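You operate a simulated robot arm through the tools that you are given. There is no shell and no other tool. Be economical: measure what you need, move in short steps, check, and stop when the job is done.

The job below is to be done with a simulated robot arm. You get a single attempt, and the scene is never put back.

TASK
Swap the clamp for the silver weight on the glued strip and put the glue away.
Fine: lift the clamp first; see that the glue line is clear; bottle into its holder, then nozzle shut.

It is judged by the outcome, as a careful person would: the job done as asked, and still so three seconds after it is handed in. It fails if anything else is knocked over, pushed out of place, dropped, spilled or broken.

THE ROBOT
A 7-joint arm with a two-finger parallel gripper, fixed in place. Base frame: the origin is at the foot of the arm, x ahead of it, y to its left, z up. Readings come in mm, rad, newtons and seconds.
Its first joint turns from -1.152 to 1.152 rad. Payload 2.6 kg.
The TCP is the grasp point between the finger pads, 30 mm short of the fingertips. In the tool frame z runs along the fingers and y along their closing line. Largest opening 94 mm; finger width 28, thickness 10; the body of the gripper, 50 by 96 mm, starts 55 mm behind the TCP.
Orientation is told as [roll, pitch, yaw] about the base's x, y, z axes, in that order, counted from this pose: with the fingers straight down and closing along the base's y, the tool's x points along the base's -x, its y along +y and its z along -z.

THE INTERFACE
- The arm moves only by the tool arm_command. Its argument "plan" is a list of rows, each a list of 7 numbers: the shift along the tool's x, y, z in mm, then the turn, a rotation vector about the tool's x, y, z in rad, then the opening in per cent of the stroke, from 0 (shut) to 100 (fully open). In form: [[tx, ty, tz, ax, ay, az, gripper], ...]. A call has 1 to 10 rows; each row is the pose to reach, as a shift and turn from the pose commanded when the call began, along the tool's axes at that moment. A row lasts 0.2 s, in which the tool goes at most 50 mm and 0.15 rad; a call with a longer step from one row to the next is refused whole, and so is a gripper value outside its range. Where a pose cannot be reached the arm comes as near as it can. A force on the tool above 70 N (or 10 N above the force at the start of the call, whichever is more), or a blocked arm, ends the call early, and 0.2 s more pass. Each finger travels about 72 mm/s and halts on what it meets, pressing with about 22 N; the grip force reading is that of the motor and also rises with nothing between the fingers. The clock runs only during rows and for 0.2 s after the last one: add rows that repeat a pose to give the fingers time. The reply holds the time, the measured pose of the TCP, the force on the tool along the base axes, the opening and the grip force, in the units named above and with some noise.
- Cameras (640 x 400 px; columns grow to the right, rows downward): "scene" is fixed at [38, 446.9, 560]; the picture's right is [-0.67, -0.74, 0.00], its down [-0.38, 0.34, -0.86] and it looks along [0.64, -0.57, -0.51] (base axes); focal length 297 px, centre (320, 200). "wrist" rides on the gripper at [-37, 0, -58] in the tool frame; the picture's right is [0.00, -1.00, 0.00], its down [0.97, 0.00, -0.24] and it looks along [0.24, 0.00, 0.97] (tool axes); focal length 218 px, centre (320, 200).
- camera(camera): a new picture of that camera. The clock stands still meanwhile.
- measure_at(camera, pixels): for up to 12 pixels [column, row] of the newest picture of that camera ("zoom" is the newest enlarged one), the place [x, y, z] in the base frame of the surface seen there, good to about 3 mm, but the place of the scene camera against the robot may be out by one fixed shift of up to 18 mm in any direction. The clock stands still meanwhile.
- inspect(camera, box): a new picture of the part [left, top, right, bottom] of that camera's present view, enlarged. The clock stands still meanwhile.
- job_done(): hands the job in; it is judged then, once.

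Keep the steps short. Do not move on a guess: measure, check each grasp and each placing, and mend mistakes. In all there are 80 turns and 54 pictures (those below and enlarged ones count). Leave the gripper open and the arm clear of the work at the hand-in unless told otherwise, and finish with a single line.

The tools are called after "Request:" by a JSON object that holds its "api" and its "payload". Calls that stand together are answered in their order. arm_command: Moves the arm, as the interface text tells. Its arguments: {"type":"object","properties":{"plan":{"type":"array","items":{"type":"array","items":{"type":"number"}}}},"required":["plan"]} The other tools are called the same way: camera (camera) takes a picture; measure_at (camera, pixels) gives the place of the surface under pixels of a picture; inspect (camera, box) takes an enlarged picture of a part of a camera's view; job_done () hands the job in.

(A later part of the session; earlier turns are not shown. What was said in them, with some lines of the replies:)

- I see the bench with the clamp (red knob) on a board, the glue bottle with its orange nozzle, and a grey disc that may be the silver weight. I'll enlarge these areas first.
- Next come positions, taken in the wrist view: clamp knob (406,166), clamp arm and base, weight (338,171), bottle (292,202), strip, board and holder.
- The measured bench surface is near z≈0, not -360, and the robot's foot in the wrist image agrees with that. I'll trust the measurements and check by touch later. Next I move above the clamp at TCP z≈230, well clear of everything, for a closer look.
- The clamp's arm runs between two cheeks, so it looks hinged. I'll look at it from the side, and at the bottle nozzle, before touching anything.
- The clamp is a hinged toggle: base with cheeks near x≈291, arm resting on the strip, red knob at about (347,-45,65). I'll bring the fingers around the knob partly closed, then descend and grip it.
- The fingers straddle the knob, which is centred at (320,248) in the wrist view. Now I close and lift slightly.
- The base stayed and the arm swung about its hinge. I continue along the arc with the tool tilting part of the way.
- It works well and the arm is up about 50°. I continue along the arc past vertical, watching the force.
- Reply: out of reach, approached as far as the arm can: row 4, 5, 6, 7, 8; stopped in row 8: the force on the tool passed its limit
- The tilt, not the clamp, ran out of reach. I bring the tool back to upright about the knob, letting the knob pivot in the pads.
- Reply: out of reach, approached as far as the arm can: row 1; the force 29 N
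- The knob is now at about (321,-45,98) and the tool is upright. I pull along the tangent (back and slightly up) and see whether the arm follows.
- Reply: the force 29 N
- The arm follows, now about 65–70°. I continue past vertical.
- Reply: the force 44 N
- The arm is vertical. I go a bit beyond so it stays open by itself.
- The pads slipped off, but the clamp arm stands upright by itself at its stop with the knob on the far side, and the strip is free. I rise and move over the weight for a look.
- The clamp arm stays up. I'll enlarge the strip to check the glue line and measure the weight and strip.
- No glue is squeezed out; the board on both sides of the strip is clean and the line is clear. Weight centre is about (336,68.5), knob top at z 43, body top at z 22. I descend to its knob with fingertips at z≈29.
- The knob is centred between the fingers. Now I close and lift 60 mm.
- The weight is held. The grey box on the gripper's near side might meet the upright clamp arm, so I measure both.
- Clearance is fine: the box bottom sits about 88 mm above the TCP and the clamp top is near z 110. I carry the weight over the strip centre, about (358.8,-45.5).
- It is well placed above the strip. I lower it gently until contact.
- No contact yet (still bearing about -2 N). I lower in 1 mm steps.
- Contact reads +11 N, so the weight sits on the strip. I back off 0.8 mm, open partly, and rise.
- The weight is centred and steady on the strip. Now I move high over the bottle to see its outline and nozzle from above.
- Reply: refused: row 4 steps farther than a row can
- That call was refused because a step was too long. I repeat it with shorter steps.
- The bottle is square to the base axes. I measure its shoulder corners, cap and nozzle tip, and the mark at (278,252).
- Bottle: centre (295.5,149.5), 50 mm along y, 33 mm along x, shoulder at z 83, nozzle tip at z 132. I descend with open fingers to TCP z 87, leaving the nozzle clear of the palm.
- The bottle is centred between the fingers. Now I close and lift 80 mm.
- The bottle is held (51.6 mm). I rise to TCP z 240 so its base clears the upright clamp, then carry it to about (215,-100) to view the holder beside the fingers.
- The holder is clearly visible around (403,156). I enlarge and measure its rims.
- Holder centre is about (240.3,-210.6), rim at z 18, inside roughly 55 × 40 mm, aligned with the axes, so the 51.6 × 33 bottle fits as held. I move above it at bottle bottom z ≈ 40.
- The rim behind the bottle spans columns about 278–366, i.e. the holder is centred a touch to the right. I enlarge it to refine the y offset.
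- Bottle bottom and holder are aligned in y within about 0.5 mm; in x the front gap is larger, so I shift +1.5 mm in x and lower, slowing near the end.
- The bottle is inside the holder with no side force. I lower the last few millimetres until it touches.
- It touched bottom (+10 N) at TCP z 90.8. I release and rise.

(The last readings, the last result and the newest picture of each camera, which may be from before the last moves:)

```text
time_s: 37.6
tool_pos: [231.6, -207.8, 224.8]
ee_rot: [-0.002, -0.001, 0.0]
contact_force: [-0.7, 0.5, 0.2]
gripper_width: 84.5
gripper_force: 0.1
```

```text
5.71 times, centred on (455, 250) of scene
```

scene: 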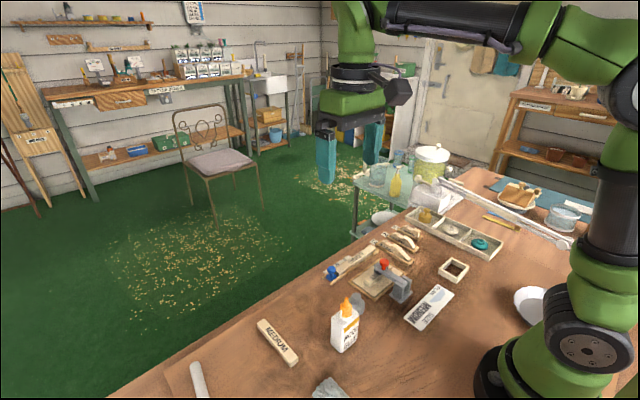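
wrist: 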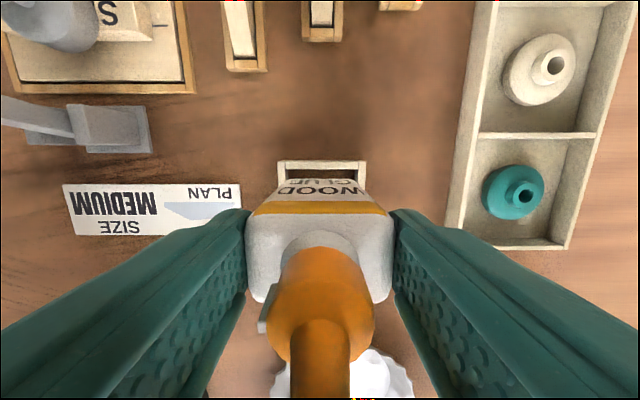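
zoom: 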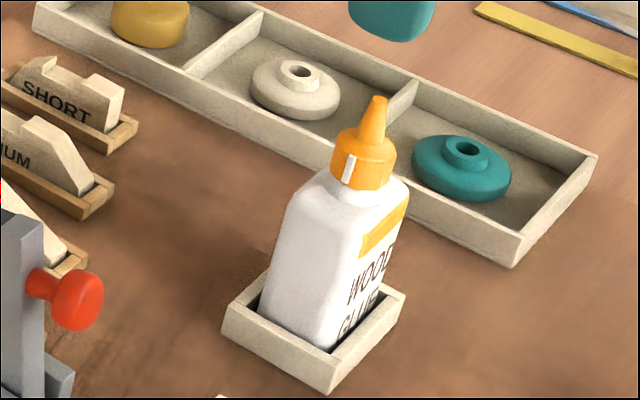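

The bottle stands in the holder. I take a close look at the nozzle to see how it shuts: white bar on its skirt at about (348,170) in the zoom.

Request:
{"api": "inspect", "payload": {"camera": "scene", "box": [448, 228, 472, 252]}}

Request:
{"api": "inspect", "payload": {"camera": "wrist", "box": [298, 138, 348, 178]}}

Request:
{"api": "measure_at", "payload": {"camera": "zoom", "pixels": [[320, 200], [200, 200], [420, 200], [360, 300], [320, 100], [130, 230]]}}

```text
16.00 times, centred on (460, 240) of scene
```

zoom: 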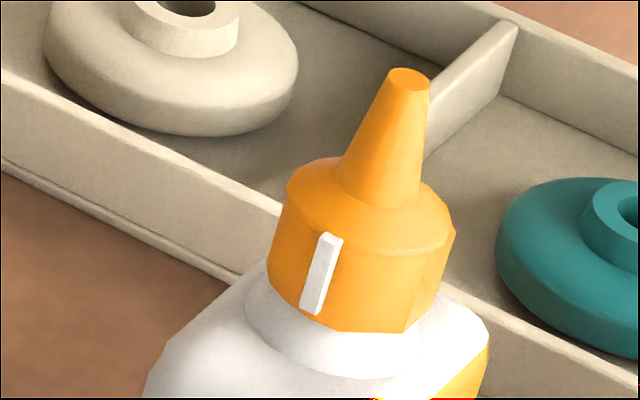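

```text
10.00 times, centred on (323, 158) of wrist
```

zoom: 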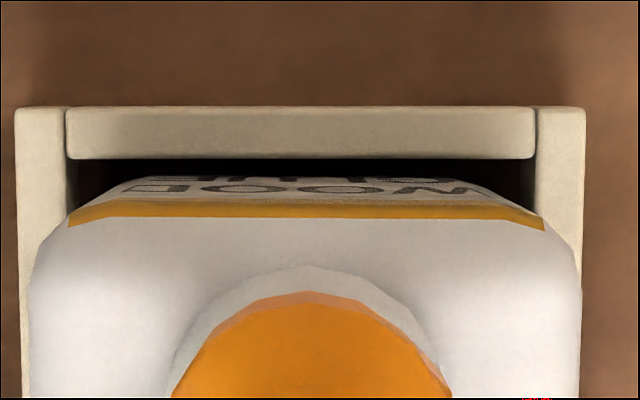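

```text
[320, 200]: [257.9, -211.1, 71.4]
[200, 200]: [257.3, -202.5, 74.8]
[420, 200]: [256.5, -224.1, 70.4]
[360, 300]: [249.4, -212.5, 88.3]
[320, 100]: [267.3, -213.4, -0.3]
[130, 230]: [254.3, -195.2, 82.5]
```

The nozzle is a faceted twist cap with its white bar facing +y, at the end of the bottle. Clockwise (seen from above) brings the bar to the label side. I pre-turn the gripper about 90° anticlockwise above the cap axis (about 240,-209), so the pads miss the bar and the closing turn ends at neutral.

Request:
{"api": "arm_command", "payload": {"plan": [[-2, -0.3, 0, 0, 0, -0.15, 80], [-4, -0.6, 0, 0, 0, -0.3, 70], [-6, -1, 0, 0, 0, -0.45, 60], [-8.6, -1.4, 0, 0, 0, -0.6, 60], [-8.6, -1.4, 0, 0, 0, -0.75, 60], [-8.6, -1.4, 0, 0, 0, -0.9, 60], [-8.6, -1.4, 0, 0, 0, -1.05, 60], [-8.6, -1.4, 0, 0, 0, -1.2, 60], [-8.6, -1.4, 0, 0, 0, -1.35, 60], [-8.6, -1.4, 0, 0, 0, -1.5, 60]]}}

```text
time_s: 39.8
tool_pos: [240.0, -210.6, 224.3]
ee_rot: [-0.004, 0.004, 1.503]
contact_force: [0.4, -0.8, -0.7]
gripper_width: 56.3
gripper_force: 0.1
```

Request:
{"api": "camera", "payload": {"camera": "wrist"}}

```text
11 pictures are left
```

wrist: 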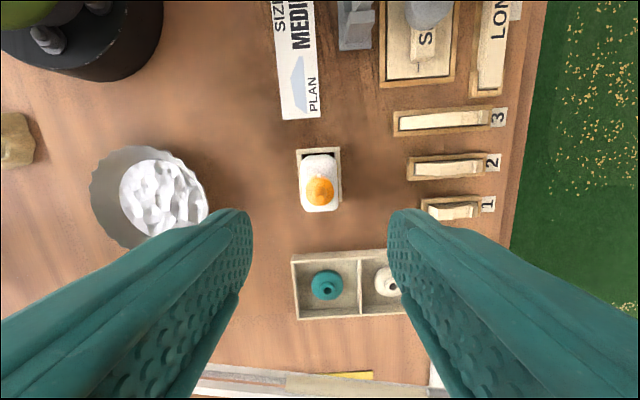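

Request:
{"api": "measure_at", "payload": {"camera": "wrist", "pixels": [[320, 190], [320, 197], [308, 190], [332, 190], [320, 179], [320, 203], [302, 200], [320, 160], [340, 200]]}}

```text
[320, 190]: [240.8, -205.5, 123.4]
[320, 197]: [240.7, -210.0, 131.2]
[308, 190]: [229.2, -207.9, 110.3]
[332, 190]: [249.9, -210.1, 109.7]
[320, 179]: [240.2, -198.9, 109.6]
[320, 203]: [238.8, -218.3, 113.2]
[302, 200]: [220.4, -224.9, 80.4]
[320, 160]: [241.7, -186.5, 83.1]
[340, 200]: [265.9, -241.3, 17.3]
```

The cap's axis is about (240,-208.7), almost under the TCP. I descend to TCP z 120 (tips about 90, just above the shoulder) and close on the skirt.

Request:
{"api": "arm_command", "payload": {"plan": [[-0.7, 0, 35, 0, 0, 0, 60], [-0.7, 0, 70, 0, 0, 0, 60], [-0.7, 0, 95, 0, 0, 0, 60], [-0.7, 0, 104, 0, 0, 0, 60], [-0.7, 0, 104, 0, 0, 0, 40], [-0.7, 0, 104, 0, 0, 0, 20], [-0.7, 0, 104, 0, 0, 0, 0], [-0.7, 0, 104, 0, 0, 0, 0], [-0.7, 0, 104, 0, 0, 0, 0]]}}

Request:
{"api": "inspect", "payload": {"camera": "scene", "box": [425, 215, 485, 285]}}

```text
time_s: 41.8
tool_pos: [239.6, -209.8, 120.3]
ee_rot: [-0.003, 0.003, 1.499]
contact_force: [0.1, 0.2, 0.0]
gripper_width: 22.7
gripper_force: 22.6
```

```text
5.71 times, centred on (455, 250) of scene
```

zoom: 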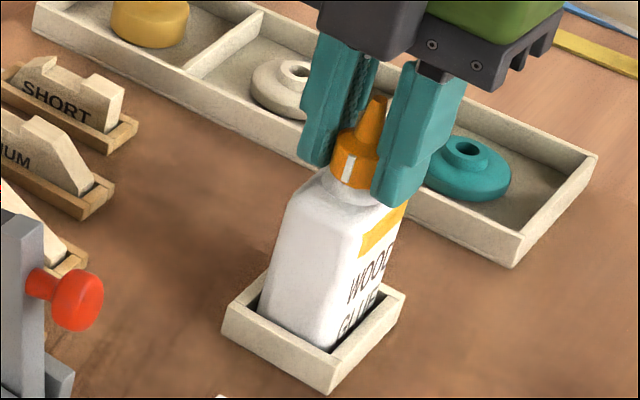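

The cap is gripped (22.7 mm) with the bar free. I turn clockwise 0.6 rad slowly.

Request:
{"api": "arm_command", "payload": {"plan": [[0, 0, 0, 0, 0, 0.1, 0], [0, 0, 0, 0, 0, 0.2, 0], [0, 0, 0, 0, 0, 0.3, 0], [0, 0, 0, 0, 0, 0.4, 0], [0, 0, 0, 0, 0, 0.5, 0], [0, 0, 0, 0, 0, 0.6, 0], [0, 0, 0, 0, 0, 0.6, 0]]}}

Request:
{"api": "inspect", "payload": {"camera": "scene", "box": [425, 215, 485, 285]}}

```text
time_s: 43.4
tool_pos: [239.9, -209.7, 119.8]
ee_rot: [-0.003, 0.0, 0.899]
contact_force: [-1.0, -0.2, -0.6]
gripper_width: 22.6
gripper_force: 22.0
```

```text
5.71 times, centred on (455, 250) of scene
```

zoom: 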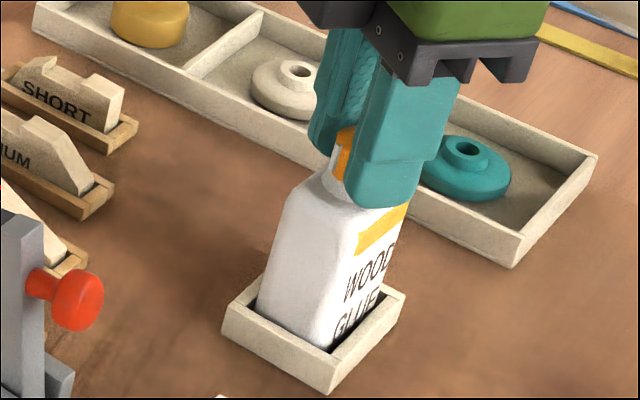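

The bar moved to the left (toward +x) with the cap, and the bottle stayed put. I turn on toward 90°.

Request:
{"api": "arm_command", "payload": {"plan": [[0, 0, 0, 0, 0, 0.12, 0], [0, 0, 0, 0, 0, 0.24, 0], [0, 0, 0, 0, 0, 0.36, 0], [0, 0, 0, 0, 0, 0.48, 0], [0, 0, 0, 0, 0, 0.6, 0], [0, 0, 0, 0, 0, 0.72, 0], [0, 0, 0, 0, 0, 0.84, 0], [0, 0, 0, 0, 0, 0.96, 0], [0, 0, 0, 0, 0, 0.96, 0]]}}

Request:
{"api": "camera", "payload": {"camera": "wrist"}}

```text
time_s: 45.4
tool_pos: [240.6, -211.2, 120.7]
ee_rot: [-0.002, -0.004, -0.063]
contact_force: [-0.4, 0.4, -0.5]
gripper_width: 22.7
gripper_force: 22.1
```

```text
8 pictures are left
```

wrist: 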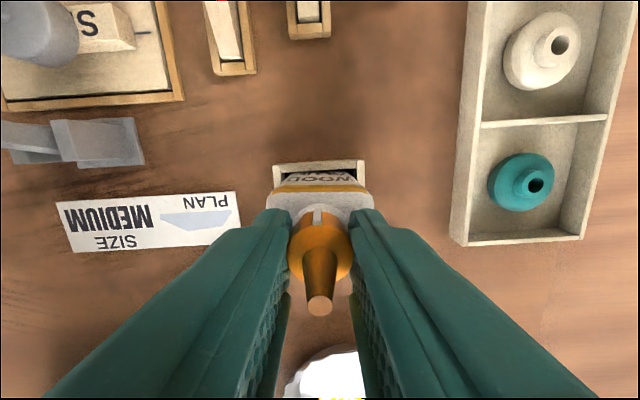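

The bar now faces the label (317,214), total turn about 1.56 rad. I turn a little more (0.25 rad) to see whether the cap is at its stop.

Request:
{"api": "arm_command", "payload": {"plan": [[0, 0, 0, 0, 0, 0.08, 0], [0, 0, 0, 0, 0, 0.16, 0], [0, 0, 0, 0, 0, 0.25, 0], [0, 0, 0, 0, 0, 0.25, 0]]}}

Request:
{"api": "inspect", "payload": {"camera": "wrist", "box": [260, 160, 380, 250]}}

```text
time_s: 46.4
tool_pos: [240.7, -208.8, 119.7]
ee_rot: [-0.001, -0.003, -0.312]
contact_force: [-0.5, 1.0, 0.0]
gripper_width: 22.4
gripper_force: 22.3
```

```text
4.44 times, centred on (320, 205) of wrist
```

zoom: 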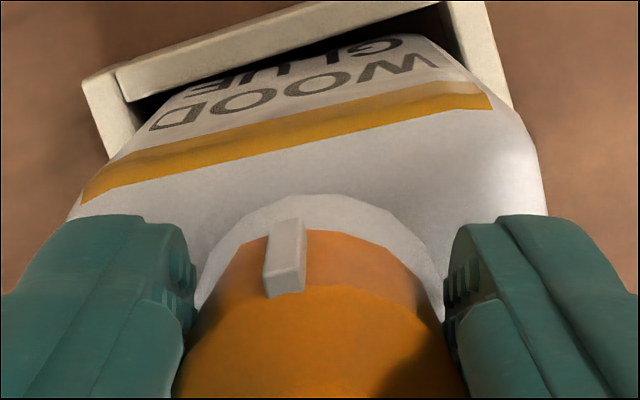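

The tool turned 0.25 rad further but the bar stayed where it was relative to the bottle (pads slipped), so the cap is at its stop and shut, with bottle and holder unmoved. I release and rise.

Request:
{"api": "arm_command", "payload": {"plan": [[0, 0, 0, 0, 0, 0, 30], [0, 0, 0, 0, 0, 0, 60], [0, 0, 0, 0, 0, 0, 60], [0, 0, -35, 0, 0, 0, 60], [0, 0, -75, 0, 0, 0, 60], [0, 0, -115, 0, 0, 0, 60], [20, 0, -140, 0, 0, -0.15, 80], [20, 0, -150, 0, 0, -0.3, 100], [20, 0, -150, 0, 0, -0.3, 100]]}}

Request:
{"api": "camera", "payload": {"camera": "scene"}}

Request:
{"api": "inspect", "payload": {"camera": "scene", "box": [425, 215, 485, 285]}}

Request:
{"api": "inspect", "payload": {"camera": "wrist", "box": [250, 100, 390, 220]}}

```text
time_s: 48.4
tool_pos: [219.9, -202.2, 270.2]
ee_rot: [-0.005, -0.003, -0.009]
contact_force: [0.2, -0.2, -0.1]
gripper_width: 94.3
gripper_force: 0.1
```

```text
6 pictures are left
```

scene: 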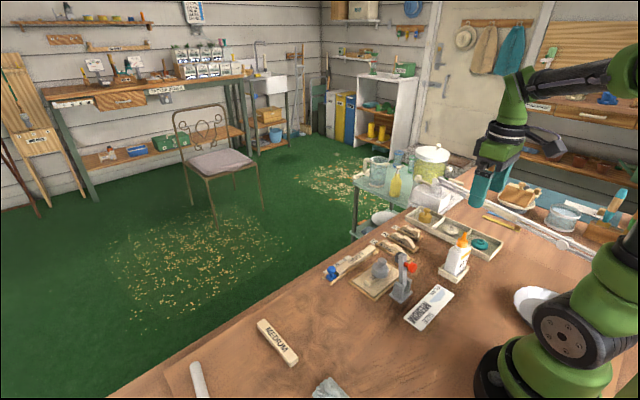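

```text
5.71 times, centred on (455, 250) of scene
```

zoom: 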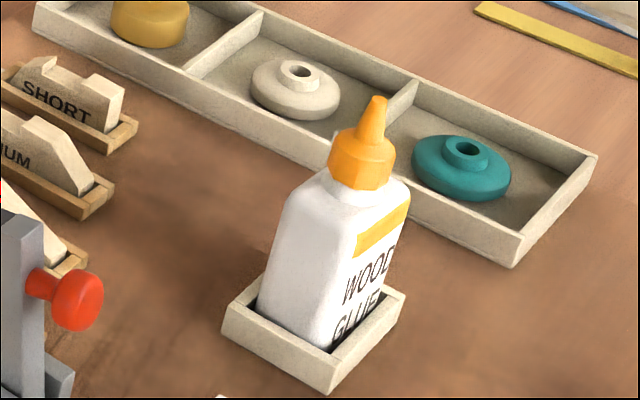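

```text
3.33 times, centred on (320, 160) of wrist
```

zoom: 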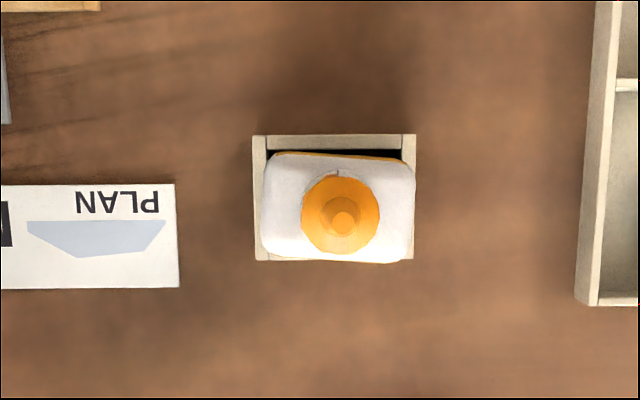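

The nozzle bar faces the label and the bottle sits in its holder. One last check of the weight, strip and clamp.

Request:
{"api": "inspect", "payload": {"camera": "scene", "box": [340, 235, 430, 310]}}

```text
5.33 times, centred on (385, 272) of scene
```

zoom: 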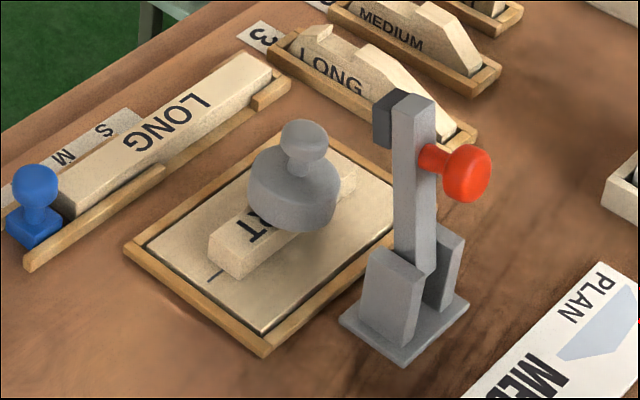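

The weight rests centred on the strip, the glue line is clear, the clamp is open and standing, the glue is in its holder and shut, and the gripper is open and clear. I hand in.

Request:
{"api": "job_done", "payload": {}}

```text
The job is handed in.
```

The clamp is lifted open, the silver weight is centred on the glued strip with the glue line clear, and the glue bottle is in its holder with the nozzle turned clockwise to its stop; the bench surface measured about z = 0, not the -360 stated.
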